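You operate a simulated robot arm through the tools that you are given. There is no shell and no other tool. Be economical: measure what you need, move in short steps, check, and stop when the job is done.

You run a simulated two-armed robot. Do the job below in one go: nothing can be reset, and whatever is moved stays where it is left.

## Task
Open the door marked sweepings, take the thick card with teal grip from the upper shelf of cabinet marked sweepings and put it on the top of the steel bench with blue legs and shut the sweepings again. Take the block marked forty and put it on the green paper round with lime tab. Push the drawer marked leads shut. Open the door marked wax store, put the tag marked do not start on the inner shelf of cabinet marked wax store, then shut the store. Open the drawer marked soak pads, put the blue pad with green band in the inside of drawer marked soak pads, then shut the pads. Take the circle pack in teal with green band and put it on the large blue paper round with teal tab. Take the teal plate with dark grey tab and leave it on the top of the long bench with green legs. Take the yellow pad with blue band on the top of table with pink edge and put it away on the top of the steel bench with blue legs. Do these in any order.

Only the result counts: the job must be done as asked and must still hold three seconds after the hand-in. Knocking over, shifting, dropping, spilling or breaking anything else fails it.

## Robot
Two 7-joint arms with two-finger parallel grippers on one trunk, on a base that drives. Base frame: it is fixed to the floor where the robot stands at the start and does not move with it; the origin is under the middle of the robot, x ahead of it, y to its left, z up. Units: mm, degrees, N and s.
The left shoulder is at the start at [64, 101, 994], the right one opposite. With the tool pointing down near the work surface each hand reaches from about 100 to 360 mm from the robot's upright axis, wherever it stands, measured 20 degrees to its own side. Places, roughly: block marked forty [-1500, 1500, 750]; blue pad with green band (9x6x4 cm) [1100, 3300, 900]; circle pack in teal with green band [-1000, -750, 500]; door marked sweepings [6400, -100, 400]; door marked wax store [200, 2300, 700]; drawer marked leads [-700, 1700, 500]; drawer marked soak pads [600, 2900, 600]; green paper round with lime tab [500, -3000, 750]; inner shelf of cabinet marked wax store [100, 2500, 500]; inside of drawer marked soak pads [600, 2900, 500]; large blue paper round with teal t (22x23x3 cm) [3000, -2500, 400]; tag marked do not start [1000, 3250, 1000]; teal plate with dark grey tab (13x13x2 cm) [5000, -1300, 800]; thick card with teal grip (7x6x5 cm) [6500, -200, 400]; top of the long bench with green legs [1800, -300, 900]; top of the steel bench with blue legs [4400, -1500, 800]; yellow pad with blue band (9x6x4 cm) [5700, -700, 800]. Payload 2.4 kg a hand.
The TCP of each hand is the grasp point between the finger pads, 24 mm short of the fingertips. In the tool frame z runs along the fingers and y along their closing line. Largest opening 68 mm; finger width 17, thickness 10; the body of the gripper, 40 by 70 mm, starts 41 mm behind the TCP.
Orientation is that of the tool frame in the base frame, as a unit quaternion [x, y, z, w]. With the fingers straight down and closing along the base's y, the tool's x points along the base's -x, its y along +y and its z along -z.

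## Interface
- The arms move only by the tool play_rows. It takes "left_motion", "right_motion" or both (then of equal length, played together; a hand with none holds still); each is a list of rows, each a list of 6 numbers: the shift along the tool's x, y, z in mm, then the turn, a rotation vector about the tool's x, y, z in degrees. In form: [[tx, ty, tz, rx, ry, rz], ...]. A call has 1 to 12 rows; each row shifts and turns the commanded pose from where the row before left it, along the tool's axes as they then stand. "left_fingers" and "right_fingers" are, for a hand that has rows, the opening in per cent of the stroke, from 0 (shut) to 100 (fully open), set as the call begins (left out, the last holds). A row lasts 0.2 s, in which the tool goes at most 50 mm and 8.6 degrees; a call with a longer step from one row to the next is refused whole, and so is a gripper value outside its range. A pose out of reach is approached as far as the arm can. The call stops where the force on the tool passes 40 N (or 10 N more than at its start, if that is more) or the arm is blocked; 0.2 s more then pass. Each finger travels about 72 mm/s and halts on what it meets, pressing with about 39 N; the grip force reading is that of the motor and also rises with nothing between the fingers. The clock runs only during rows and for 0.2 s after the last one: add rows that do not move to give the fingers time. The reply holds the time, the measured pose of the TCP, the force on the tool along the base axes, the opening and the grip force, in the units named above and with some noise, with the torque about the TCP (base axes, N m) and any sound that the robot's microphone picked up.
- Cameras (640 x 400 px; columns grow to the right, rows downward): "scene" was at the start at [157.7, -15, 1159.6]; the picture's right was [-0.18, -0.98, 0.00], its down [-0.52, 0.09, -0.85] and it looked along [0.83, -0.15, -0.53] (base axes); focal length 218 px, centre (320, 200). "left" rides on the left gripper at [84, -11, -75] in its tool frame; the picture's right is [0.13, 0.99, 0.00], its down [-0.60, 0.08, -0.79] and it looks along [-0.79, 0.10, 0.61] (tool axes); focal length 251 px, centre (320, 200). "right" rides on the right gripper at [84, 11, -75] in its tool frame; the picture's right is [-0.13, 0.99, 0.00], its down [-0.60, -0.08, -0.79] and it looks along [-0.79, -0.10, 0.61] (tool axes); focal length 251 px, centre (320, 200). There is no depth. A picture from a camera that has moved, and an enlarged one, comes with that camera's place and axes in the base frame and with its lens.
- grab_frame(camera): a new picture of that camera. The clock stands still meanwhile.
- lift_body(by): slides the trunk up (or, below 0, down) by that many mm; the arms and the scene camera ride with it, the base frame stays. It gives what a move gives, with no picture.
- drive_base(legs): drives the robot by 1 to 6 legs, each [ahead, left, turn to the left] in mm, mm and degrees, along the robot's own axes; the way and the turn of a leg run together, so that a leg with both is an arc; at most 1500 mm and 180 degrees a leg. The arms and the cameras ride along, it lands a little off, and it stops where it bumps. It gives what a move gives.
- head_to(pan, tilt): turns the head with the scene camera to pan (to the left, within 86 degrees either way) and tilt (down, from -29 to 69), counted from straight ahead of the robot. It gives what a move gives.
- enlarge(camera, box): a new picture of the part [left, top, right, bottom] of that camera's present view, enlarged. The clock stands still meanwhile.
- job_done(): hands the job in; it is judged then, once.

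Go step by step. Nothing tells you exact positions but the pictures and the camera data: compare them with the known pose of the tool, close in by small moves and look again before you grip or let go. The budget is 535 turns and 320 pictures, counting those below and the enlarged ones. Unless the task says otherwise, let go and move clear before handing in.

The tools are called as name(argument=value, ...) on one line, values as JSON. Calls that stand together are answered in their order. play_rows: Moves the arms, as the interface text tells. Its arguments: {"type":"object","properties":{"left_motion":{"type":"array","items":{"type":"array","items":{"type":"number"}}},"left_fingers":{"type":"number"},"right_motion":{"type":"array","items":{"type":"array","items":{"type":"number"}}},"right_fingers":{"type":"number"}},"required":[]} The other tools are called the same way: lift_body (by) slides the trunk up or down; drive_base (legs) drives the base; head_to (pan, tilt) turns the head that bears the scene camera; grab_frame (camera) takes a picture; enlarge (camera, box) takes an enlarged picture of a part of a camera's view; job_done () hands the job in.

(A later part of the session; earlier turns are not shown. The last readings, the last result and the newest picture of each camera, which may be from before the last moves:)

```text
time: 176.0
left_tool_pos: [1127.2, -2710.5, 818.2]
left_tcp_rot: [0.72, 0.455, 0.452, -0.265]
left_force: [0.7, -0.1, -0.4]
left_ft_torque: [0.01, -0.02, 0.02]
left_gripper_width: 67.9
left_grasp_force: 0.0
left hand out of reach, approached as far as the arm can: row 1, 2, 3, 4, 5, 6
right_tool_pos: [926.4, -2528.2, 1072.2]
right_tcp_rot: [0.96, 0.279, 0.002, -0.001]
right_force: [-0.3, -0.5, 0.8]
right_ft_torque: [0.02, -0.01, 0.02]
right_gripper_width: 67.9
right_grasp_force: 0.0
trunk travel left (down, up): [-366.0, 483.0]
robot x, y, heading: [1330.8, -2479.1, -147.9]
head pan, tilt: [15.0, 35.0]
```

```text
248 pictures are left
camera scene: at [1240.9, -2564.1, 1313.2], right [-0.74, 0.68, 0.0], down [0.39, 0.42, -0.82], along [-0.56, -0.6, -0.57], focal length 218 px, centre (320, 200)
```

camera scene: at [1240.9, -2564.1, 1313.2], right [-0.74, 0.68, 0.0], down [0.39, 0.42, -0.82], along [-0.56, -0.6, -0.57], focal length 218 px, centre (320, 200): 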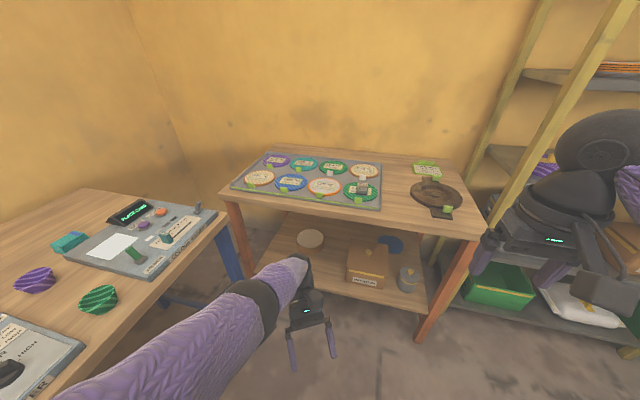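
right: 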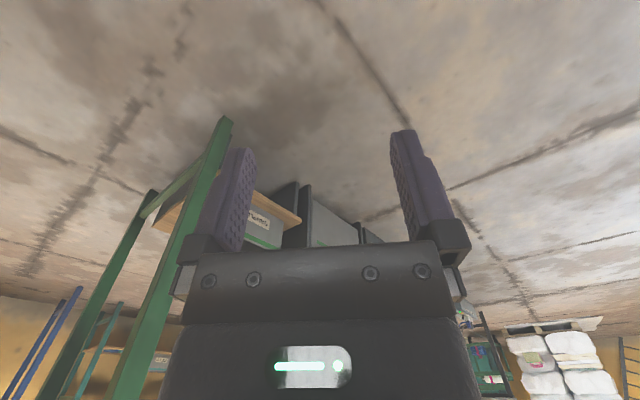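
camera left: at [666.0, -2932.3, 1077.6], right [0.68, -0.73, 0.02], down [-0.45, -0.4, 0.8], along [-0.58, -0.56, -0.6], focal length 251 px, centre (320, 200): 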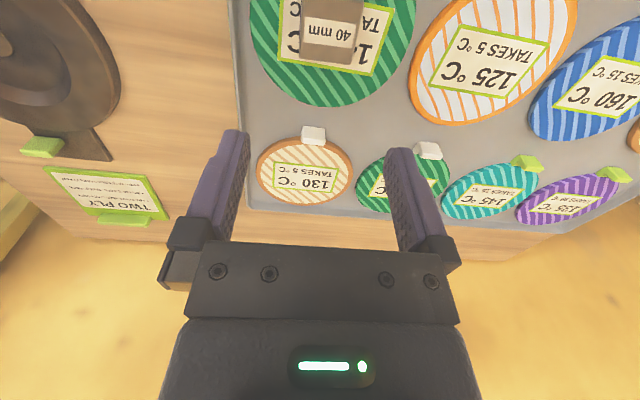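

The left arm stays straight; I'll park it hanging down at the side and work with the right arm. First level its hand.

play_rows(left_motion=[[0, 0, 0, 0, -8, 0], [0, 0, 0, 0, -8, 0], [0, 0, 0, 0, -8, 0], [0, 0, 0, 0, -8, 0], [0, 0, 0, 0, -8, 0], [0, 0, 0, 0, -8, 0], [0, 0, 0, 0, -8, 0], [0, 0, 0, 0, -8, 0], [0, 0, 0, 0, 0, 8], [0, 0, 0, 0, 0, 8], [0, 0, 0, 0, 0, 8], [0, 0, 0, 0, 0, 6]])

play_rows(left_motion=[[20, 20, 40, 0, 0, 0], [20, 20, 40, 0, 0, 0], [20, 20, 40, 0, 0, 0], [20, 20, 40, 0, 0, 0], [20, 20, 40, 0, 0, 0], [20, 20, 40, 0, 0, 0], [20, 20, 40, 0, 0, 0], [20, 20, 40, 0, 0, 0], [20, 20, 40, 0, 0, 0], [0, 0, 0, 0, 0, 0]])

```text
time: 178.6
left_tool_pos: [1028.2, -2802.6, 745.7]
left_tcp_rot: [0.956, 0.293, 0.006, 0.015]
left_force: [-0.6, -0.4, 0.8]
left_ft_torque: [-0.01, -0.02, -0.03]
left_gripper_width: 68.1
left_grasp_force: 0.0
left hand out of reach, approached as far as the arm can: row 2, 3, 4, 5, 6, 7, 8, 9, 10, 11
right_tool_pos: [927.1, -2528.9, 1071.3]
right_tcp_rot: [0.96, 0.279, 0.002, 0.0]
right_force: [0.1, 0.1, -0.2]
right_ft_torque: [-0.02, -0.03, 0.03]
right_gripper_width: 67.9
right_grasp_force: 0.0
trunk travel left (down, up): [-366.0, 483.0]
robot x, y, heading: [1333.2, -2479.0, -147.6]
head pan, tilt: [15.0, 35.0]
```

```text
time: 180.8
left_tool_pos: [1150.6, -2791.9, 619.8]
left_tcp_rot: [0.954, 0.297, 0.007, 0.032]
left_force: [0.0, 0.3, 0.5]
left_ft_torque: [0.0, 0.0, 0.0]
left_gripper_width: 68.2
left_grasp_force: 0.1
left hand out of reach, approached as far as the arm can: row 2, 3, 4, 5, 6, 7, 8, 9
right_tool_pos: [925.8, -2527.8, 1072.5]
right_tcp_rot: [0.96, 0.279, 0.001, -0.001]
right_force: [0.7, -0.9, 0.0]
right_ft_torque: [0.06, 0.03, 0.0]
right_gripper_width: 68.2
right_grasp_force: 0.1
trunk travel left (down, up): [-366.0, 483.0]
robot x, y, heading: [1330.8, -2483.1, -147.7]
head pan, tilt: [15.0, 35.0]
```

play_rows(left_motion=[[0, 0, -20, 0, 0, 0], [0, 0, -20, 0, 0, 0], [0, 0, -20, 0, 0, 0], [0, 0, 0, 0, 0, 0]])

grab_frame(camera="scene")

```text
time: 181.8
left_tool_pos: [1114.8, -2789.2, 644.0]
left_tcp_rot: [0.957, 0.29, 0.006, 0.02]
left_force: [0.0, 0.3, -0.1]
left_ft_torque: [-0.01, -0.01, -0.01]
left_gripper_width: 68.0
left_grasp_force: 0.2
left hand out of reach, approached as far as the arm can: row 1, 2, 3
right_tool_pos: [926.8, -2527.9, 1072.0]
right_tcp_rot: [0.96, 0.279, 0.001, 0.0]
right_force: [0.0, 0.5, 0.4]
right_ft_torque: [0.01, 0.01, -0.05]
right_gripper_width: 68.2
right_grasp_force: 0.0
trunk travel left (down, up): [-366.0, 483.0]
robot x, y, heading: [1333.8, -2482.1, -147.7]
head pan, tilt: [15.0, 35.0]
```

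```text
247 pictures are left
camera scene: at [1240.9, -2564.1, 1313.2], right [-0.74, 0.68, 0.0], down [0.39, 0.42, -0.82], along [-0.56, -0.6, -0.57], focal length 218 px, centre (320, 200)
```

scene: 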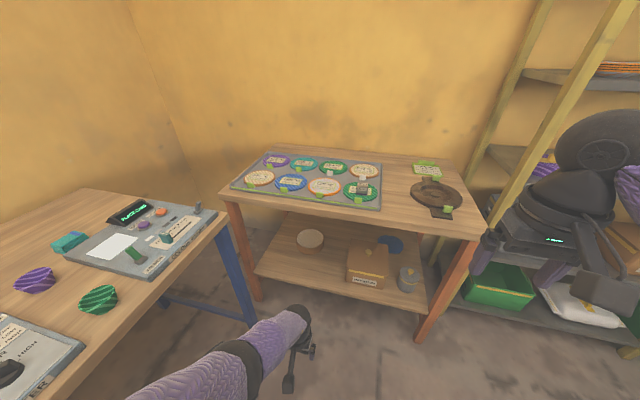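

I park the left arm hanging downward and continue with the right arm only.

play_rows(left_motion=[[40, 10, 20, 0, 0, 0], [40, 10, 20, 0, 0, 0], [40, 10, 20, 0, 0, 0], [40, 10, 20, 0, 0, 0], [40, 10, 20, 0, 0, 0], [40, 10, 20, 0, 0, 0], [40, 10, 20, 0, 0, 0], [40, 10, 20, 0, 0, 0], [40, 10, 20, 0, 0, 0], [40, 10, 20, 0, 0, 0]], left_fingers=0)

```text
time: 184.0
left_tool_pos: [1477.1, -2631.4, 530.2]
left_tcp_rot: [0.957, 0.289, 0.006, 0.015]
left_force: [-0.3, -0.6, 0.3]
left_ft_torque: [0.0, 0.01, 0.02]
left_gripper_width: 0.0
left_grasp_force: 23.1
left hand out of reach, approached as far as the arm can: row 1, 2, 3, 4, 5, 6, 7, 8, 9, 10
right_tool_pos: [927.0, -2527.7, 1071.9]
right_tcp_rot: [0.96, 0.279, 0.002, -0.001]
right_force: [0.5, -0.1, 0.6]
right_ft_torque: [-0.01, 0.01, -0.03]
right_gripper_width: 67.7
right_grasp_force: 0.1
trunk travel left (down, up): [-366.0, 483.0]
robot x, y, heading: [1334.6, -2479.5, -147.9]
head pan, tilt: [15.0, 35.0]
```

play_rows(left_motion=[[-20, 0, -40, 0, 0, 0], [-20, 0, -40, 0, 0, 0], [-20, 0, -40, 0, 0, 0], [-20, 0, -40, 0, 0, 0], [0, 0, 0, 0, 0, 0]])

```text
time: 185.2
left_tool_pos: [1418.0, -2658.6, 525.8]
left_tcp_rot: [0.957, 0.288, 0.006, 0.016]
left_force: [-1.0, -1.0, -0.2]
left_ft_torque: [0.0, -0.01, 0.03]
left_gripper_width: 0.1
left_grasp_force: 23.7
left hand out of reach, approached as far as the arm can: row 1, 2, 3, 4
right_tool_pos: [926.2, -2527.7, 1072.0]
right_tcp_rot: [0.96, 0.279, 0.002, -0.001]
right_force: [-0.4, -0.5, -0.4]
right_ft_torque: [-0.01, -0.02, -0.03]
right_gripper_width: 68.2
right_grasp_force: 0.1
trunk travel left (down, up): [-366.0, 483.0]
robot x, y, heading: [1333.0, -2478.7, -147.9]
head pan, tilt: [15.0, 35.0]
```

Left arm parked. I drive back in front of the green unit for the teal pack, keeping heading -148°.

drive_base(legs=[[190, -1090, 0], [-173, -950, 0], [150, -482, 0]])

lift_body(by=-156)

head_to(pan=-10, tilt=35)

grab_frame(camera="scene")

```text
time: 198.1
left_tool_pos: [-75.5, -605.9, 526.6]
left_tcp_rot: [0.958, 0.285, 0.005, 0.015]
left_force: [-0.6, 0.6, 0.0]
left_ft_torque: [0.02, 0.0, 0.03]
left_gripper_width: 0.0
left_grasp_force: 24.0
right_tool_pos: [-567.1, -472.7, 1072.0]
right_tcp_rot: [0.961, 0.277, 0.002, 0.0]
right_force: [-0.2, 0.1, -0.5]
right_ft_torque: [-0.05, 0.01, -0.02]
right_gripper_width: 68.2
right_grasp_force: 0.0
trunk travel left (down, up): [-366.0, 483.0]
robot x, y, heading: [-160.7, -427.1, -147.9]
head pan, tilt: [15.0, 35.0]
```

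```text
time: 199.0
left_tool_pos: [-74.1, -604.1, 475.3]
left_tcp_rot: [0.959, 0.284, 0.005, 0.014]
left_force: [-3.8, -7.9, 139.3]
left_ft_torque: [5.55, 0.87, 0.13]
left_gripper_width: 0.1
left_grasp_force: 23.6
right_tool_pos: [-567.4, -472.1, 1017.5]
right_tcp_rot: [0.961, 0.276, 0.004, 0.0]
right_force: [0.9, -0.2, 0.3]
right_ft_torque: [0.01, 0.01, -0.01]
right_gripper_width: 68.2
right_grasp_force: 0.1
trunk travel left (down, up): [-313.0, 537.0]
robot x, y, heading: [-159.0, -431.8, -148.2]
head pan, tilt: [15.0, 35.0]
stopped: the force on the tool passed its limit at 490 N (the readings are from after the stop); the commanded pose is now the measured one
```

```text
time: 199.9
left_tool_pos: [-73.8, -605.3, 474.8]
left_tcp_rot: [0.959, 0.285, 0.006, 0.016]
left_force: [-2.9, -15.7, 212.9]
left_ft_torque: [8.55, 1.58, 0.19]
left_gripper_width: 0.0
left_grasp_force: 23.7
right_tool_pos: [-568.0, -470.5, 1017.2]
right_tcp_rot: [0.961, 0.275, 0.004, 0.001]
right_force: [0.1, 0.4, 0.7]
right_ft_torque: [0.02, -0.01, 0.0]
right_gripper_width: 68.0
right_grasp_force: 0.0
trunk travel left (down, up): [-313.0, 537.0]
robot x, y, heading: [-160.8, -427.3, -148.3]
head pan, tilt: [-10.0, 35.0]
```

```text
246 pictures are left
camera scene: at [-284.1, -481.7, 1259.6], right [-0.37, 0.93, 0.0], down [0.53, 0.21, -0.82], along [-0.76, -0.31, -0.57], focal length 218 px, centre (320, 200)
```

scene: 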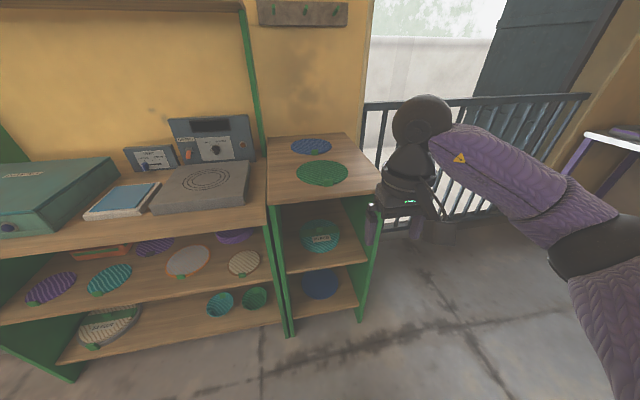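

The left fingertips met the robot's own base. With the arm compressed I try lifting it now, which may free the elbow.

play_rows(left_motion=[[0, 0, -15, 0, 0, 0], [0, 0, -15, 0, 0, 0], [0, 0, -15, 0, 0, 0], [0, 0, -15, 0, 0, 0], [0, 0, 0, 0, 0, 0]])

```text
time: 200.3
left_tool_pos: [-74.2, -605.9, 474.9]
left_tcp_rot: [0.959, 0.284, 0.006, 0.016]
left_force: [-5.7, -14.9, 224.8]
left_ft_torque: [8.93, 1.56, 0.27]
left_gripper_width: 0.1
left_grasp_force: 23.5
left hand out of reach, approached as far as the arm can: row 1, 2
right_tool_pos: [-568.9, -469.6, 1016.3]
right_tcp_rot: [0.961, 0.276, 0.005, 0.0]
right_force: [0.3, -0.1, -0.7]
right_ft_torque: [-0.01, -0.03, -0.01]
right_gripper_width: 68.1
right_grasp_force: 0.1
trunk travel left (down, up): [-313.0, 537.0]
robot x, y, heading: [-160.8, -431.5, -148.1]
head pan, tilt: [-10.0, 35.0]
stopped in row 2 (left hand): the force on the tool passed its limit at 224 N (the readings are from after the stop); the commanded pose is now the measured one
```

I relieve it by raising the trunk slightly, then swing the left arm forward and up to a high, out-of-the-way pose.

lift_body(by=60)

play_rows(left_motion=[[-40, 0, -10, 0, 0, 0], [-40, 0, -10, 0, 0, 0], [-40, 0, -10, 0, 0, 0], [-40, 5, -20, 0, 0, 0], [-40, 5, -20, 0, 0, 0], [-30, 5, -30, 0, 0, 0], [-30, 5, -30, 0, 0, 0], [-20, 5, -40, 0, 0, 0], [-20, 5, -40, 0, 0, 0], [-10, 5, -40, 0, 0, 0], [0, 0, -40, 0, 0, 0], [0, 0, -40, 0, 0, 0]])

```text
time: 201.3
left_tool_pos: [-72.8, -606.9, 531.8]
left_tcp_rot: [0.958, 0.285, 0.006, 0.014]
left_force: [0.4, -0.8, -0.1]
left_ft_torque: [0.0, 0.03, -0.01]
left_gripper_width: 0.0
left_grasp_force: 23.2
right_tool_pos: [-566.6, -473.0, 1076.1]
right_tcp_rot: [0.962, 0.274, 0.005, -0.001]
right_force: [0.2, -0.5, 0.9]
right_ft_torque: [0.02, -0.02, 0.0]
right_gripper_width: 68.3
right_grasp_force: 0.1
trunk travel left (down, up): [-373.0, 477.0]
robot x, y, heading: [-161.7, -430.3, -147.9]
head pan, tilt: [-10.0, 35.0]
```

```text
time: 203.9
left_tool_pos: [-381.6, -859.4, 740.8]
left_tcp_rot: [0.958, 0.285, 0.007, 0.015]
left_force: [0.4, 0.1, 0.7]
left_ft_torque: [0.05, -0.02, -0.01]
left_gripper_width: 0.0
left_grasp_force: 23.6
left hand out of reach, approached as far as the arm can: row 1, 2, 4, 5, 6, 7, 8, 9, 10, 11, 12
right_tool_pos: [-567.4, -474.1, 1077.1]
right_tcp_rot: [0.961, 0.275, 0.004, -0.001]
right_force: [0.7, 0.3, -0.3]
right_ft_torque: [0.02, 0.0, -0.01]
right_gripper_width: 68.1
right_grasp_force: 0.1
trunk travel left (down, up): [-373.0, 477.0]
robot x, y, heading: [-160.0, -424.8, -148.2]
head pan, tilt: [-10.0, 35.0]
```

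play_rows(left_motion=[[0, 0, -45, 0, 0, 0], [0, 0, -45, 0, 0, 0], [0, 0, -45, 0, 0, 0], [0, 0, -45, 0, 0, 0], [0, 0, -45, 0, 0, 0], [0, 0, -45, 0, 0, 0], [10, 0, -45, 0, 0, 0], [10, 0, -45, 0, 0, 0], [10, 0, -45, 0, 0, 0], [20, 0, -45, 0, 0, 0], [20, 0, -40, 0, 0, 0], [20, 0, -40, 0, 0, 0]])

play_rows(left_motion=[[20, 0, -40, 0, 0, 0], [20, 0, -40, 0, 0, 0], [30, 0, -30, 0, 0, 0], [30, 0, -30, 0, 0, 0], [30, 0, -30, 0, 0, 0], [30, 0, -30, 0, 0, 0]])

grab_frame(camera="scene")

```text
time: 206.3
left_tool_pos: [-412.9, -882.1, 1176.9]
left_tcp_rot: [0.959, 0.284, 0.001, 0.017]
left_force: [-9.6, -8.8, -11.3]
left_ft_torque: [-0.22, 0.09, 0.12]
left_gripper_width: 0.0
left_grasp_force: 23.0
left hand out of reach, approached as far as the arm can: row 1, 2, 3, 4, 5, 6, 7, 8, 10, 11
right_tool_pos: [-566.2, -473.7, 1076.8]
right_tcp_rot: [0.961, 0.276, 0.005, -0.001]
right_force: [-0.1, -0.1, 0.3]
right_ft_torque: [0.04, -0.01, -0.01]
right_gripper_width: 67.9
right_grasp_force: 0.0
trunk travel left (down, up): [-373.0, 477.0]
robot x, y, heading: [-161.1, -427.7, -148.1]
head pan, tilt: [-10.0, 35.0]
stopped in row 11 (left hand): the force on the tool passed its limit at 52 N (the readings are from after the stop); the commanded pose is now the measured one
```

```text
time: 206.5
left_tool_pos: [-413.3, -882.6, 1183.9]
left_tcp_rot: [0.959, 0.282, -0.006, 0.022]
left_force: [-9.9, -8.9, -12.4]
left_ft_torque: [-0.32, 0.09, 0.19]
left_gripper_width: 0.0
left_grasp_force: 23.8
left hand out of reach, approached as far as the arm can: row 1
right_tool_pos: [-566.3, -473.4, 1077.1]
right_tcp_rot: [0.961, 0.277, 0.004, 0.0]
right_force: [-0.5, -0.4, -0.3]
right_ft_torque: [-0.01, -0.02, -0.03]
right_gripper_width: 67.9
right_grasp_force: 0.0
trunk travel left (down, up): [-373.0, 477.0]
robot x, y, heading: [-160.2, -426.1, -148.3]
head pan, tilt: [-10.0, 35.0]
stopped in row 1 (left hand): the force on the tool passed its limit at 72 N (the readings are from after the stop); the commanded pose is now the measured one
```

```text
245 pictures are left
camera scene: at [-272.9, -479.5, 1319.3], right [-0.37, 0.93, 0.0], down [0.53, 0.21, -0.82], along [-0.76, -0.31, -0.57], focal length 218 px, centre (320, 200)
```

scene: 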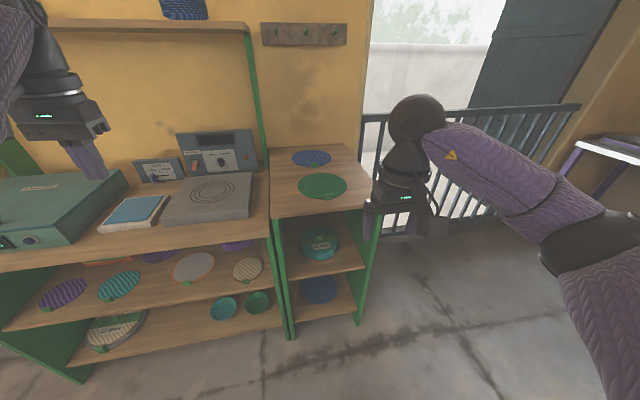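

The left hand met resistance; I look left to see what it touches.

head_to(pan=40, tilt=10)

grab_frame(camera="scene")

grab_frame(camera="left")

```text
time: 207.7
left_tool_pos: [-411.4, -882.6, 1182.5]
left_tcp_rot: [0.959, 0.283, -0.005, 0.022]
left_force: [-21.0, -18.2, -20.8]
left_ft_torque: [-0.2, -0.12, 0.37]
left_gripper_width: 0.1
left_grasp_force: 23.4
right_tool_pos: [-566.9, -473.3, 1077.7]
right_tcp_rot: [0.961, 0.275, 0.004, -0.001]
right_force: [0.3, 0.6, -0.2]
right_ft_torque: [-0.02, -0.02, -0.01]
right_gripper_width: 68.1
right_grasp_force: 0.1
trunk travel left (down, up): [-373.0, 477.0]
robot x, y, heading: [-157.2, -428.7, -148.4]
head pan, tilt: [40.0, 10.0]
```

```text
244 pictures are left
camera scene: at [-220.1, -535.0, 1359.4], right [-0.95, 0.31, 0.0], down [0.05, 0.17, -0.98], along [-0.31, -0.94, -0.17], focal length 218 px, centre (320, 200)
```

scene: 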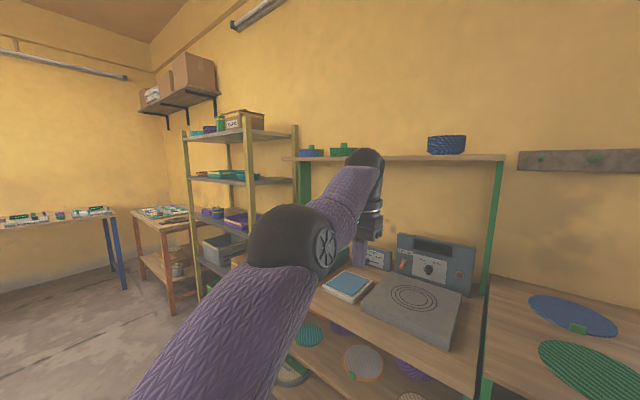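

```text
243 pictures are left
camera left: at [-347.6, -824.9, 1256.5], right [0.65, -0.76, 0.03], down [-0.47, -0.36, 0.81], along [-0.6, -0.54, -0.59], focal length 251 px, centre (320, 200)
```

left: 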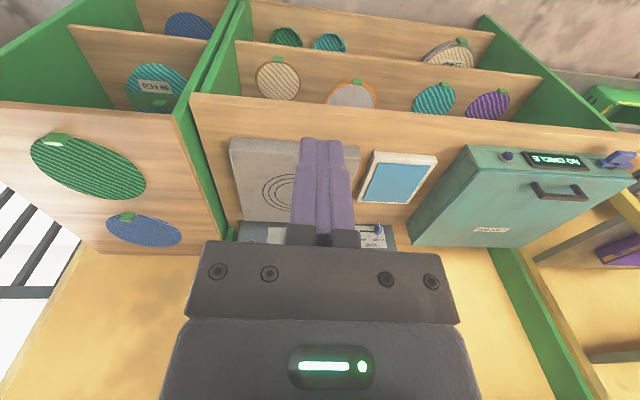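

No outside contact: the hand is jamming against its own forearm. I pitch the hand forward to relieve it.

play_rows(left_motion=[[0, 0, 0, 0, -8, 0], [0, 0, 0, 0, -8, 0], [0, 0, 0, 0, -8, 0], [0, 0, 0, 0, -8, 0], [0, 0, 0, 0, -8, 0], [0, 0, 0, 0, -8, 0], [0, 0, 0, 0, 0, 0]])

play_rows(left_motion=[[0, 0, -30, 0, 0, 0], [0, 0, -30, 0, 0, 0], [0, 0, -30, 0, 0, 0], [0, 0, -30, 0, 0, 0], [0, 0, 0, 0, 0, 0]])

```text
time: 209.3
left_tool_pos: [-494.9, -969.6, 1241.7]
left_tcp_rot: [0.874, 0.249, -0.394, 0.134]
left_force: [-0.3, -0.5, -0.1]
left_ft_torque: [-0.03, 0.0, 0.01]
left_gripper_width: 0.0
left_grasp_force: 23.5
left hand out of reach, approached as far as the arm can: row 1, 2, 3, 4, 5, 6
right_tool_pos: [-567.2, -473.7, 1076.3]
right_tcp_rot: [0.961, 0.276, 0.004, -0.001]
right_force: [-0.5, -0.2, 0.1]
right_ft_torque: [0.01, -0.02, -0.01]
right_gripper_width: 68.1
right_grasp_force: 0.0
trunk travel left (down, up): [-373.0, 477.0]
robot x, y, heading: [-159.8, -426.2, -148.2]
head pan, tilt: [40.0, 10.0]
```

```text
time: 210.5
left_tool_pos: [-438.9, -939.5, 1336.2]
left_tcp_rot: [0.875, 0.249, -0.393, 0.133]
left_force: [0.5, 0.1, -0.6]
left_ft_torque: [-0.01, -0.01, 0.02]
left_gripper_width: 0.0
left_grasp_force: 23.4
left hand out of reach, approached as far as the arm can: row 1, 2, 3, 4
right_tool_pos: [-566.1, -473.0, 1076.3]
right_tcp_rot: [0.961, 0.275, 0.004, -0.001]
right_force: [0.3, 0.2, 0.4]
right_ft_torque: [-0.01, -0.02, -0.02]
right_gripper_width: 68.0
right_grasp_force: 0.0
trunk travel left (down, up): [-373.0, 477.0]
robot x, y, heading: [-158.4, -430.2, -148.4]
head pan, tilt: [40.0, 10.0]
```

play_rows(left_motion=[[15, 0, -35, 0, 0, 0], [15, 0, -35, 0, 0, 0], [15, 0, -35, 0, 0, 0], [15, 0, -35, 0, 0, 0], [15, 0, -35, 0, 0, 0], [15, 0, -35, 0, 0, 0], [15, 0, -35, 0, 0, 0]])

grab_frame(camera="scene")

```text
time: 212.1
left_tool_pos: [-250.8, -836.5, 1473.0]
left_tcp_rot: [0.875, 0.249, -0.394, 0.133]
left_force: [0.3, 0.2, 0.3]
left_ft_torque: [-0.02, -0.01, 0.03]
left_gripper_width: 0.0
left_grasp_force: 23.3
left hand out of reach, approached as far as the arm can: row 1, 2, 3, 4, 5, 6
right_tool_pos: [-565.6, -472.4, 1075.4]
right_tcp_rot: [0.961, 0.276, 0.003, -0.001]
right_force: [-0.4, 0.9, 0.6]
right_ft_torque: [0.01, -0.01, 0.01]
right_gripper_width: 68.1
right_grasp_force: 0.1
trunk travel left (down, up): [-373.0, 477.0]
robot x, y, heading: [-160.2, -428.8, -148.0]
head pan, tilt: [40.0, 10.0]
```

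```text
242 pictures are left
camera scene: at [-219.5, -534.7, 1359.5], right [-0.95, 0.31, 0.0], down [0.05, 0.17, -0.98], along [-0.31, -0.94, -0.17], focal length 218 px, centre (320, 200)
```

scene: 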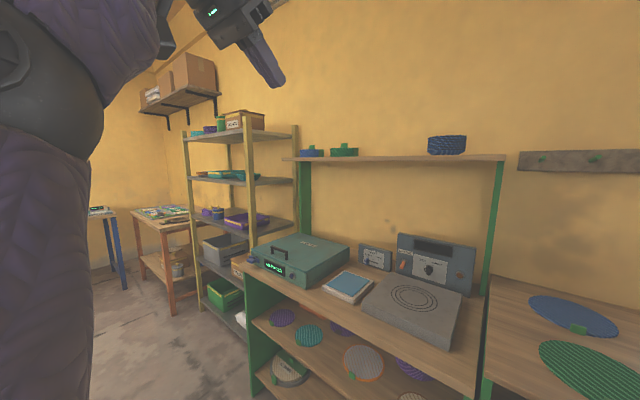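

The arm appears to have un-straightened (last row was reachable). I test a retract move.

play_rows(left_motion=[[0, 0, 0, 0, 8, 0], [0, 0, 0, 0, 8, 0], [20, 0, 10, 0, 0, 0], [20, 0, 10, 0, 0, 0], [20, 0, 20, 0, 0, 0], [0, 0, 0, 0, 0, 0]])

```text
time: 213.5
left_tool_pos: [-249.9, -852.0, 1465.6]
left_tcp_rot: [0.875, 0.25, -0.393, 0.133]
left_force: [-0.3, -0.2, 0.5]
left_ft_torque: [0.01, 0.01, -0.02]
left_gripper_width: 0.2
left_grasp_force: 23.6
left hand out of reach, approached as far as the arm can: row 1, 2, 3, 4, 5
right_tool_pos: [-567.3, -473.3, 1075.4]
right_tcp_rot: [0.961, 0.275, 0.005, -0.002]
right_force: [0.5, 0.0, 0.1]
right_ft_torque: [0.0, -0.01, -0.03]
right_gripper_width: 68.2
right_grasp_force: 0.1
trunk travel left (down, up): [-373.0, 477.0]
robot x, y, heading: [-162.5, -426.6, -148.1]
head pan, tilt: [40.0, 10.0]
```

I leave the left arm high and out of the way. Now I lower the trunk and prepare the right hand (forward and pitched ~45°).

lift_body(by=-220)

play_rows(right_motion=[[-10, 0, 30, 0, 0, 0], [-10, 0, 30, 0, 0, 0], [-10, 0, 30, 0, 0, 0], [-10, 0, 30, 0, -7.5, 0], [-10, 0, 20, 0, -7.5, 0], [-10, 0, 10, 0, -7.5, 0], [-5, 0, 10, 0, -7.5, 0], [0, 0, 10, 0, -7.5, 0], [0, 0, 10, 0, -7.5, 0], [0, 0, 0, 0, 0, 0]], right_fingers=100)

head_to(pan=-10, tilt=40)

grab_frame(camera="scene")

```text
time: 215.8
left_tool_pos: [-307.3, -887.9, 1209.1]
left_tcp_rot: [0.9, 0.255, -0.335, 0.115]
left_force: [0.4, -0.1, -0.9]
left_ft_torque: [0.01, 0.0, 0.01]
left_gripper_width: 0.0
left_grasp_force: 23.6
right_tool_pos: [-565.9, -473.0, 857.8]
right_tcp_rot: [0.961, 0.276, 0.003, -0.001]
right_force: [1.1, -0.4, -0.6]
right_ft_torque: [0.03, -0.01, -0.02]
right_gripper_width: 67.8
right_grasp_force: 0.0
trunk travel left (down, up): [-153.0, 697.0]
robot x, y, heading: [-161.0, -431.3, -147.9]
head pan, tilt: [40.0, 10.0]
```

```text
time: 218.1
left_tool_pos: [-308.3, -888.3, 1209.0]
left_tcp_rot: [0.899, 0.254, -0.336, 0.116]
left_force: [0.4, -0.6, 0.2]
left_ft_torque: [-0.02, -0.01, 0.01]
left_gripper_width: 0.2
left_grasp_force: 23.8
right_tool_pos: [-637.3, -517.9, 684.7]
right_tcp_rot: [0.889, 0.255, -0.365, 0.105]
right_force: [0.2, 0.1, 0.7]
right_ft_torque: [0.02, -0.01, 0.01]
right_gripper_width: 68.1
right_grasp_force: 0.1
trunk travel left (down, up): [-153.0, 697.0]
robot x, y, heading: [-163.1, -430.3, -148.0]
head pan, tilt: [40.0, 10.0]
```

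```text
time: 219.2
left_tool_pos: [-307.9, -887.7, 1207.8]
left_tcp_rot: [0.9, 0.254, -0.336, 0.116]
left_force: [0.2, -0.9, -0.1]
left_ft_torque: [0.0, 0.0, -0.04]
left_gripper_width: 0.2
left_grasp_force: 23.7
right_tool_pos: [-636.9, -516.5, 686.3]
right_tcp_rot: [0.889, 0.256, -0.364, 0.105]
right_force: [0.7, -0.6, 0.4]
right_ft_torque: [0.05, 0.0, -0.01]
right_gripper_width: 68.1
right_grasp_force: 0.2
trunk travel left (down, up): [-153.0, 697.0]
robot x, y, heading: [-161.2, -426.7, -148.2]
head pan, tilt: [-10.0, 40.0]
```

```text
241 pictures are left
camera scene: at [-312.6, -505.0, 1088.3], right [-0.37, 0.93, 0.0], down [0.6, 0.24, -0.77], along [-0.71, -0.29, -0.64], focal length 218 px, centre (320, 200)
```

scene: 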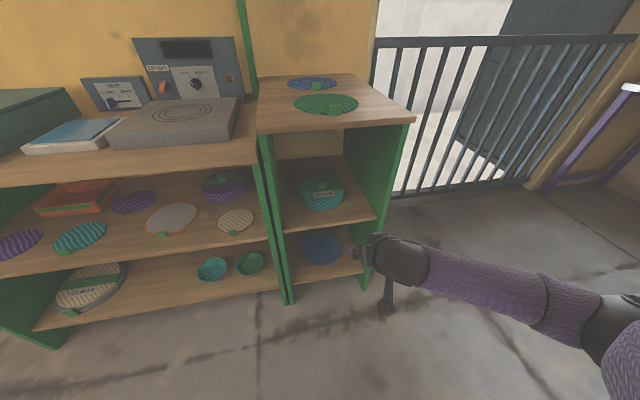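

enlarge(camera="scene", box=[280, 160, 380, 240])

grab_frame(camera="right")

```text
5.00 times, centred on (330, 200) of scene
camera zoom: at [-312.6, -505.0, 1088.3], right [-0.37, 0.93, 0.0], down [0.6, 0.24, -0.77], along [-0.71, -0.29, -0.64], focal length 1090 px, centre (270, 200)
```

zoom: 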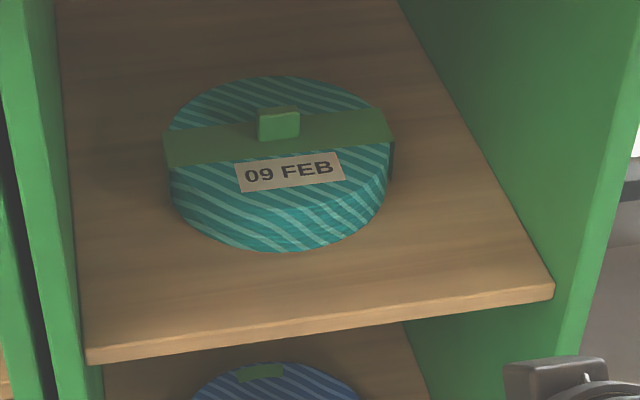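

```text
239 pictures are left
camera right: at [-536.1, -467.3, 680.6], right [0.45, -0.89, 0.09], down [0.07, 0.13, 0.99], along [-0.89, -0.44, 0.12], focal length 251 px, centre (320, 200)
```

right: 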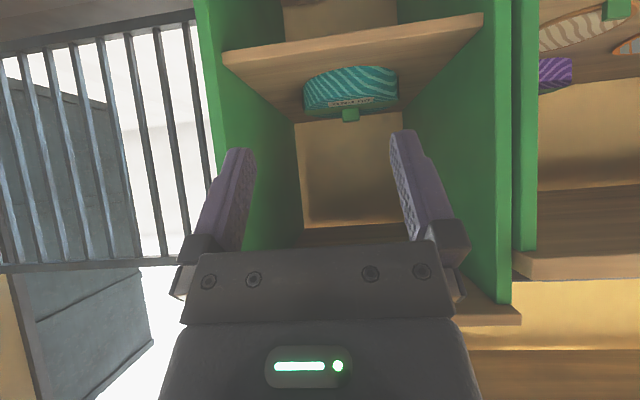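

Knob located at (-974,-768,576). I lower the hand to z≈622, then drive in most of the way.

play_rows(right_motion=[[22, 0, 22, 0, 0, 0], [22, 0, 22, 0, 0, 0], [0, 0, 0, 0, 0, 0]])

drive_base(legs=[[200, 35, 0]])

grab_frame(camera="right")

grab_frame(camera="scene")

```text
time: 220.0
left_tool_pos: [-306.8, -887.6, 1209.3]
left_tcp_rot: [0.899, 0.255, -0.336, 0.115]
left_force: [-0.3, -0.1, -1.0]
left_ft_torque: [0.0, -0.01, 0.01]
left_gripper_width: 0.3
left_grasp_force: 23.6
right_tool_pos: [-637.8, -518.3, 654.5]
right_tcp_rot: [0.89, 0.255, -0.364, 0.104]
right_force: [-0.1, 0.7, 0.1]
right_ft_torque: [0.0, 0.01, -0.04]
right_gripper_width: 68.1
right_grasp_force: 0.1
right hand out of reach, approached as far as the arm can: row 2
trunk travel left (down, up): [-153.0, 697.0]
robot x, y, heading: [-160.8, -429.2, -148.1]
head pan, tilt: [-10.0, 40.0]
```

```text
time: 221.6
left_tool_pos: [-459.0, -1022.7, 1208.7]
left_tcp_rot: [0.9, 0.254, -0.335, 0.116]
left_force: [0.5, -0.6, 0.5]
left_ft_torque: [0.01, 0.03, 0.02]
left_gripper_width: 0.0
left_grasp_force: 23.1
right_tool_pos: [-787.5, -653.3, 654.9]
right_tcp_rot: [0.889, 0.256, -0.364, 0.105]
right_force: [1.2, 0.2, 0.5]
right_ft_torque: [-0.01, 0.02, -0.02]
right_gripper_width: 68.0
right_grasp_force: 0.0
trunk travel left (down, up): [-153.0, 697.0]
robot x, y, heading: [-311.0, -564.5, -148.1]
head pan, tilt: [-10.0, 40.0]
```

```text
238 pictures are left
camera right: at [-687.0, -602.5, 649.7], right [0.45, -0.89, 0.09], down [0.06, 0.13, 0.99], along [-0.89, -0.44, 0.12], focal length 251 px, centre (320, 200)
```

right: 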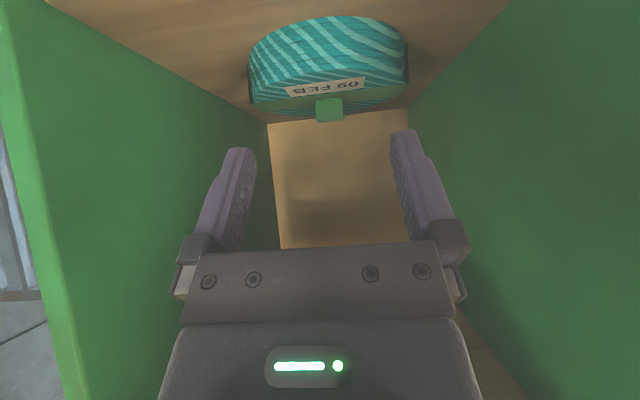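

```text
237 pictures are left
camera scene: at [-463.6, -640.3, 1088.3], right [-0.37, 0.93, 0.0], down [0.6, 0.24, -0.77], along [-0.71, -0.29, -0.64], focal length 218 px, centre (320, 200)
```

scene: 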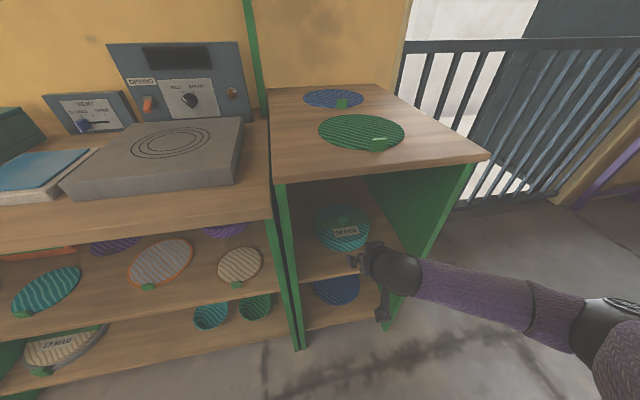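

Knob position confirmed. I lower by trunk 36 mm, drive in ~200 mm and check.

lift_body(by=-35)

drive_base(legs=[[150, 0, 0]])

grab_frame(camera="right")

```text
time: 222.4
left_tool_pos: [-468.2, -1030.1, 1167.8]
left_tcp_rot: [0.903, 0.256, -0.325, 0.112]
left_force: [0.2, -0.1, 0.2]
left_ft_torque: [0.02, -0.01, 0.01]
left_gripper_width: 0.0
left_grasp_force: 23.8
right_tool_pos: [-787.7, -653.7, 620.6]
right_tcp_rot: [0.891, 0.256, -0.361, 0.103]
right_force: [0.0, -0.4, -0.5]
right_ft_torque: [0.0, 0.02, -0.01]
right_gripper_width: 68.1
right_grasp_force: 0.0
trunk travel left (down, up): [-118.0, 732.0]
robot x, y, heading: [-315.3, -563.7, -148.1]
head pan, tilt: [-10.0, 40.0]
```

```text
time: 223.8
left_tool_pos: [-595.5, -1109.6, 1167.9]
left_tcp_rot: [0.904, 0.255, -0.325, 0.113]
left_force: [0.3, 0.0, 0.6]
left_ft_torque: [0.0, 0.01, 0.02]
left_gripper_width: 0.1
left_grasp_force: 23.8
right_tool_pos: [-916.1, -733.9, 621.3]
right_tcp_rot: [0.89, 0.256, -0.362, 0.104]
right_force: [1.3, 0.2, -0.8]
right_ft_torque: [0.02, -0.04, 0.0]
right_gripper_width: 67.9
right_grasp_force: 0.2
trunk travel left (down, up): [-118.0, 732.0]
robot x, y, heading: [-440.4, -640.9, -148.2]
head pan, tilt: [-10.0, 40.0]
```

```text
236 pictures are left
camera right: at [-815.7, -682.9, 616.2], right [0.45, -0.89, 0.09], down [0.06, 0.13, 0.99], along [-0.89, -0.44, 0.11], focal length 251 px, centre (320, 200)
```

right: 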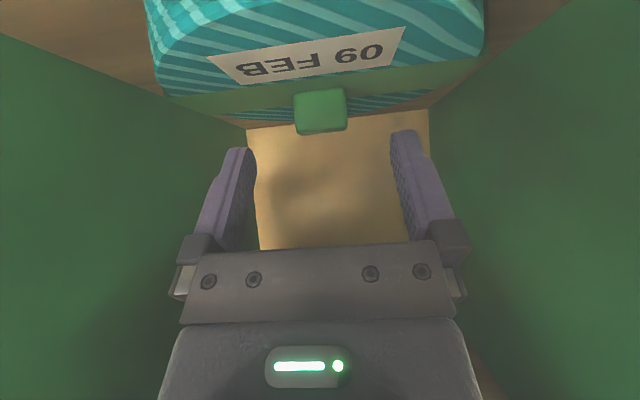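

drive_base(legs=[[53, 0, 0]])

grab_frame(camera="right")

```text
time: 224.8
left_tool_pos: [-641.6, -1138.9, 1167.4]
left_tcp_rot: [0.903, 0.255, -0.326, 0.113]
left_force: [-0.1, 0.2, 0.0]
left_ft_torque: [0.03, 0.0, -0.02]
left_gripper_width: 0.1
left_grasp_force: 23.4
right_tool_pos: [-961.4, -762.2, 621.7]
right_tcp_rot: [0.89, 0.256, -0.362, 0.104]
right_force: [0.7, -0.3, -0.8]
right_ft_torque: [-0.04, -0.02, -0.01]
right_gripper_width: 68.0
right_grasp_force: 0.0
trunk travel left (down, up): [-118.0, 732.0]
robot x, y, heading: [-485.0, -671.4, -148.1]
head pan, tilt: [-10.0, 40.0]
```

```text
235 pictures are left
camera right: at [-860.7, -711.2, 616.2], right [0.45, -0.89, 0.09], down [0.06, 0.13, 0.99], along [-0.89, -0.44, 0.11], focal length 251 px, centre (320, 200)
```

right: 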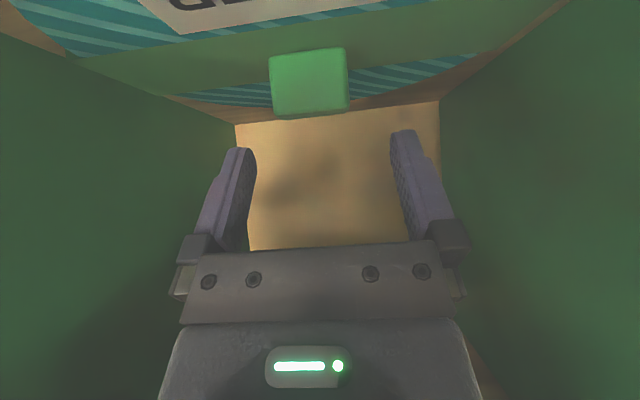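

Knob is lined up between the fingers. I lower by 30 mm with the trunk.

lift_body(by=-30)

grab_frame(camera="right")

```text
time: 225.5
left_tool_pos: [-647.7, -1143.1, 1134.3]
left_tcp_rot: [0.906, 0.256, -0.318, 0.11]
left_force: [0.7, 0.2, 1.2]
left_ft_torque: [0.01, 0.0, 0.02]
left_gripper_width: 0.0
left_grasp_force: 23.5
right_tool_pos: [-962.4, -762.4, 590.4]
right_tcp_rot: [0.891, 0.258, -0.359, 0.105]
right_force: [-0.6, -0.4, 0.5]
right_ft_torque: [-0.03, 0.0, 0.02]
right_gripper_width: 68.3
right_grasp_force: 0.1
trunk travel left (down, up): [-88.0, 762.0]
robot x, y, heading: [-487.9, -671.0, -148.0]
head pan, tilt: [-10.0, 40.0]
```

```text
234 pictures are left
camera right: at [-861.4, -711.3, 587.9], right [0.45, -0.89, 0.09], down [0.05, 0.13, 0.99], along [-0.89, -0.44, 0.11], focal length 251 px, centre (320, 200)
```

right: 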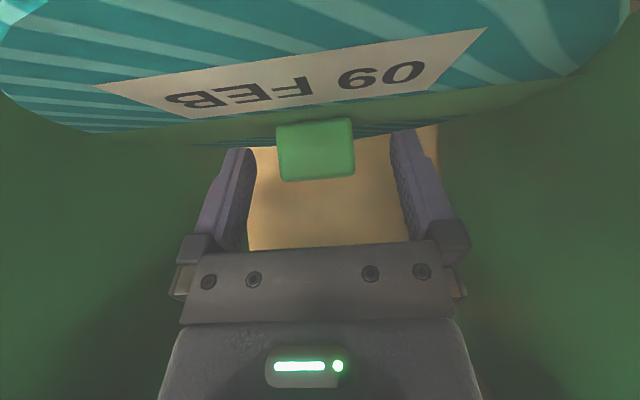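

Good overlap; I close the right gripper on the knob.

play_rows(right_motion=[[0, 0, 0, 0, 0, 0], [0, 0, 0, 0, 0, 0], [0, 0, 0, 0, 0, 0], [0, 0, 0, 0, 0, 0], [0, 0, 0, 0, 0, 0]], right_fingers=0)

grab_frame(camera="right")

```text
time: 226.7
left_tool_pos: [-648.1, -1143.0, 1133.6]
left_tcp_rot: [0.906, 0.257, -0.317, 0.111]
left_force: [-0.2, 0.0, 0.1]
left_ft_torque: [0.0, -0.02, 0.01]
left_gripper_width: 0.0
left_grasp_force: 23.7
right_tool_pos: [-962.0, -761.8, 592.0]
right_tcp_rot: [0.891, 0.257, -0.359, 0.104]
right_force: [-1.8, 0.2, 1.7]
right_ft_torque: [0.02, 0.0, 0.09]
right_gripper_width: 33.6
right_grasp_force: 39.3
trunk travel left (down, up): [-88.0, 762.0]
robot x, y, heading: [-482.9, -667.2, -148.1]
head pan, tilt: [-10.0, 40.0]
```

```text
233 pictures are left
camera right: at [-861.6, -711.2, 587.9], right [0.45, -0.89, 0.09], down [0.05, 0.13, 0.99], along [-0.89, -0.44, 0.11], focal length 251 px, centre (320, 200)
```

right: 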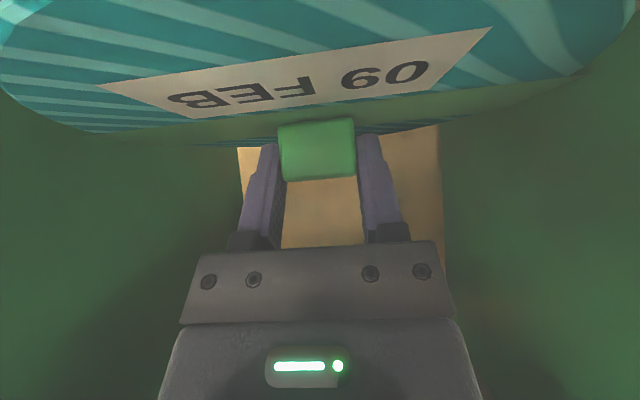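

Gripped. I lift 35 mm and back straight out.

lift_body(by=35)

grab_frame(camera="right")

drive_base(legs=[[-450, 0, 0]])

grab_frame(camera="right")

grab_frame(camera="scene")

```text
time: 227.4
left_tool_pos: [-644.2, -1142.1, 1171.5]
left_tcp_rot: [0.904, 0.253, -0.323, 0.116]
left_force: [-5.0, -3.9, -1.6]
left_ft_torque: [-0.13, 0.13, 0.03]
left_gripper_width: 0.1
left_grasp_force: 24.1
right_tool_pos: [-962.1, -763.0, 627.5]
right_tcp_rot: [0.891, 0.257, -0.359, 0.105]
right_force: [-0.3, 0.6, -1.6]
right_ft_torque: [0.02, -0.01, 0.06]
right_gripper_width: 33.6
right_grasp_force: 39.3
trunk travel left (down, up): [-121.0, 728.0]
robot x, y, heading: [-482.2, -670.8, -148.1]
head pan, tilt: [-10.0, 40.0]
stopped: the force on the tool passed its limit at 53 N (the readings are from after the stop); the commanded pose is now the measured one
```

```text
232 pictures are left
camera right: at [-861.3, -711.5, 623.0], right [0.45, -0.89, 0.09], down [0.05, 0.13, 0.99], along [-0.89, -0.44, 0.11], focal length 251 px, centre (320, 200)
```

right: 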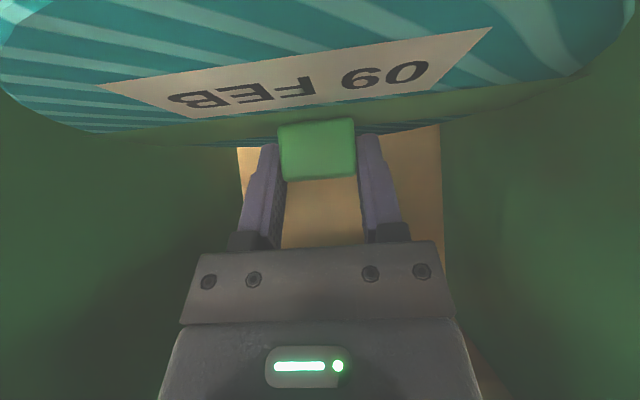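

```text
time: 230.1
left_tool_pos: [-264.0, -903.3, 1171.3]
left_tcp_rot: [0.905, 0.252, -0.323, 0.116]
left_force: [-3.5, -11.1, -0.5]
left_ft_torque: [-0.19, 0.1, -0.71]
left_gripper_width: 0.0
left_grasp_force: 24.2
right_tool_pos: [-581.8, -523.7, 627.4]
right_tcp_rot: [0.891, 0.257, -0.36, 0.105]
right_force: [0.3, -0.7, -1.3]
right_ft_torque: [0.01, 0.0, 0.0]
right_gripper_width: 33.5
right_grasp_force: 39.0
trunk travel left (down, up): [-121.0, 728.0]
robot x, y, heading: [-102.9, -434.5, -148.1]
head pan, tilt: [-10.0, 40.0]
```

```text
231 pictures are left
camera right: at [-480.5, -473.2, 622.6], right [0.45, -0.89, 0.09], down [0.06, 0.13, 0.99], along [-0.89, -0.44, 0.11], focal length 251 px, centre (320, 200)
```

right: 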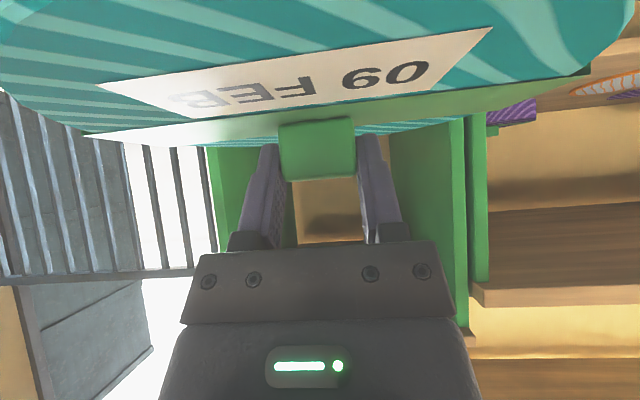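

```text
230 pictures are left
camera scene: at [-264.0, -515.5, 1056.2], right [-0.38, 0.93, 0.0], down [0.6, 0.24, -0.77], along [-0.71, -0.29, -0.64], focal length 218 px, centre (320, 200)
```

scene: 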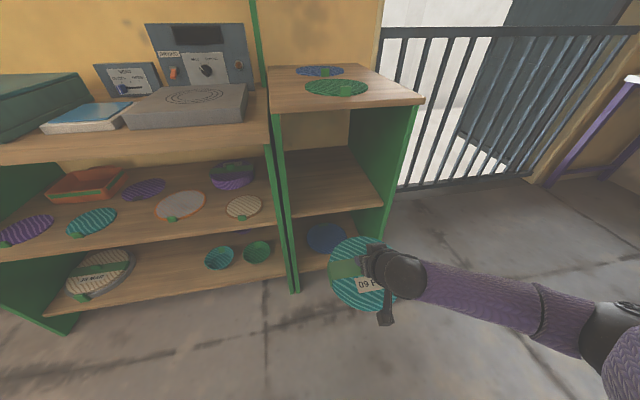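

The pack is out. I check the upper shelf and the left hand, since the left hand reported a force.

head_to(pan=30, tilt=0)

grab_frame(camera="scene")

```text
time: 231.2
left_tool_pos: [-263.8, -903.3, 1169.8]
left_tcp_rot: [0.905, 0.252, -0.323, 0.116]
left_force: [-3.2, -7.2, -0.8]
left_ft_torque: [-0.09, 0.08, -0.54]
left_gripper_width: 0.0
left_grasp_force: 23.4
right_tool_pos: [-581.8, -523.9, 625.9]
right_tcp_rot: [0.891, 0.257, -0.359, 0.105]
right_force: [-0.4, 0.2, -1.8]
right_ft_torque: [0.0, -0.02, 0.0]
right_gripper_width: 33.4
right_grasp_force: 39.0
trunk travel left (down, up): [-121.0, 728.0]
robot x, y, heading: [-104.9, -435.9, -148.0]
head pan, tilt: [30.0, 0.0]
```

```text
229 pictures are left
camera scene: at [-227.5, -563.1, 1119.8], right [-0.88, 0.47, 0.0], down [0.0, 0.0, -1.0], along [-0.47, -0.88, 0.0], focal length 218 px, centre (320, 200)
```

scene: 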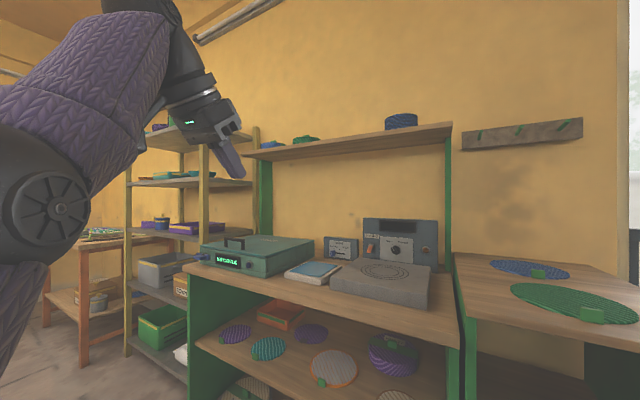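

Everything on the shelf looks intact; the left hand is just folded against its forearm. I pitch it forward to relieve and test whether this bent arm now moves freely.

play_rows(left_motion=[[0, 0, 0, 0, -8, 0], [0, 0, 0, 0, -8, 0], [0, 0, 0, 0, -8, 0], [0, 0, 20, 0, 0, 0], [0, 0, 20, 0, 0, 0], [0, 0, 20, 0, 0, 0], [0, 0, 0, 0, 0, 0]])

grab_frame(camera="scene")

```text
time: 232.8
left_tool_pos: [-316.2, -962.7, 1195.3]
left_tcp_rot: [0.817, 0.225, -0.504, 0.167]
left_force: [-0.1, -0.3, 0.6]
left_ft_torque: [0.02, -0.03, -0.05]
left_gripper_width: 0.2
left_grasp_force: 23.3
left hand out of reach, approached as far as the arm can: row 1, 2, 3
right_tool_pos: [-581.3, -523.9, 627.6]
right_tcp_rot: [0.891, 0.257, -0.359, 0.105]
right_force: [0.3, -1.2, -2.4]
right_ft_torque: [-0.01, 0.03, 0.0]
right_gripper_width: 33.4
right_grasp_force: 39.1
trunk travel left (down, up): [-121.0, 728.0]
robot x, y, heading: [-106.2, -432.9, -148.1]
head pan, tilt: [30.0, 0.0]
```

```text
228 pictures are left
camera scene: at [-227.5, -563.2, 1119.9], right [-0.88, 0.47, 0.0], down [0.0, 0.0, -1.0], along [-0.47, -0.88, 0.0], focal length 218 px, centre (320, 200)
```

scene: 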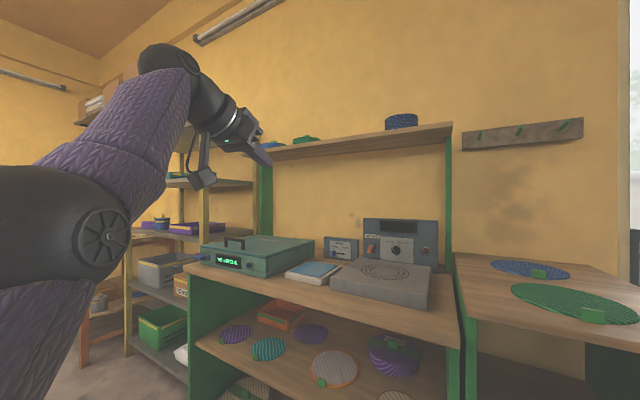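

The last rows were reachable. I bring the left hand down with reachable-only steps.

play_rows(left_motion=[[20, 0, 0, 0, 0, 0], [20, 0, 0, 0, 0, 0], [20, 0, 0, 0, 0, 0], [20, 0, 0, 0, 0, 0], [20, 0, 0, 0, 0, 0], [20, 0, 0, 0, 0, 0]])

```text
time: 234.2
left_tool_pos: [-288.9, -1004.2, 1166.0]
left_tcp_rot: [0.818, 0.223, -0.504, 0.165]
left_force: [0.0, -0.6, -0.2]
left_ft_torque: [0.02, 0.03, -0.01]
left_gripper_width: 0.0
left_grasp_force: 23.0
left hand out of reach, approached as far as the arm can: row 1, 2, 3, 4, 5, 6
right_tool_pos: [-581.3, -523.8, 627.8]
right_tcp_rot: [0.891, 0.257, -0.359, 0.104]
right_force: [0.1, 0.8, -2.1]
right_ft_torque: [0.01, -0.01, 0.0]
right_gripper_width: 33.5
right_grasp_force: 38.6
trunk travel left (down, up): [-121.0, 728.0]
robot x, y, heading: [-102.9, -431.7, -148.2]
head pan, tilt: [30.0, 0.0]
```

I leave the left arm high. Now I turn and drive around the long bench toward the window-side tables where the large blue round should be.

drive_base(legs=[[0, 0, 92], [1200, -56, 0], [600, 900, 0], [250, 500, 0]])

head_to(pan=0, tilt=25)

grab_frame(camera="scene")

```text
time: 251.7
left_tool_pos: [2657.1, -1544.0, 1165.2]
left_tcp_rot: [0.404, 0.747, -0.229, 0.477]
left_force: [0.0, 0.0, -0.4]
left_ft_torque: [0.01, 0.0, 0.04]
left_gripper_width: 0.0
left_grasp_force: 23.4
right_tool_pos: [2189.8, -1858.0, 626.9]
right_tcp_rot: [0.43, 0.822, -0.172, 0.332]
right_force: [0.6, -1.0, -1.2]
right_ft_torque: [0.06, 0.03, 0.01]
right_gripper_width: 33.3
right_grasp_force: 39.0
trunk travel left (down, up): [-121.0, 728.0]
robot x, y, heading: [2077.9, -1383.6, -55.3]
head pan, tilt: [30.0, 0.0]
stopped in leg 4: the robot was blocked; the commanded pose is now the measured one
```

```text
time: 252.6
left_tool_pos: [2656.6, -1544.0, 1165.1]
left_tcp_rot: [0.403, 0.747, -0.228, 0.478]
left_force: [-0.6, -0.4, -0.1]
left_ft_torque: [0.03, 0.0, 0.04]
left_gripper_width: 0.0
left_grasp_force: 24.4
right_tool_pos: [2189.1, -1857.3, 626.2]
right_tcp_rot: [0.429, 0.822, -0.172, 0.333]
right_force: [0.2, 1.1, -1.8]
right_ft_torque: [0.04, 0.0, -0.03]
right_gripper_width: 33.8
right_grasp_force: 38.8
trunk travel left (down, up): [-121.0, 728.0]
robot x, y, heading: [2080.1, -1381.1, -55.5]
head pan, tilt: [0.0, 25.0]
```

```text
227 pictures are left
camera scene: at [2184.8, -1537.9, 1079.6], right [-0.82, -0.57, 0.0], down [-0.24, 0.35, -0.91], along [0.52, -0.75, -0.42], focal length 218 px, centre (320, 200)
```

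scene: 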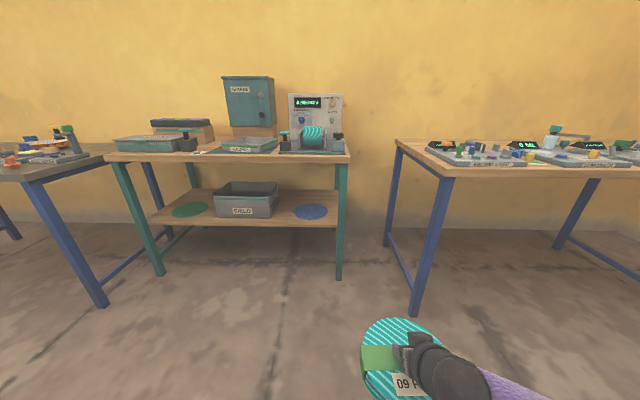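

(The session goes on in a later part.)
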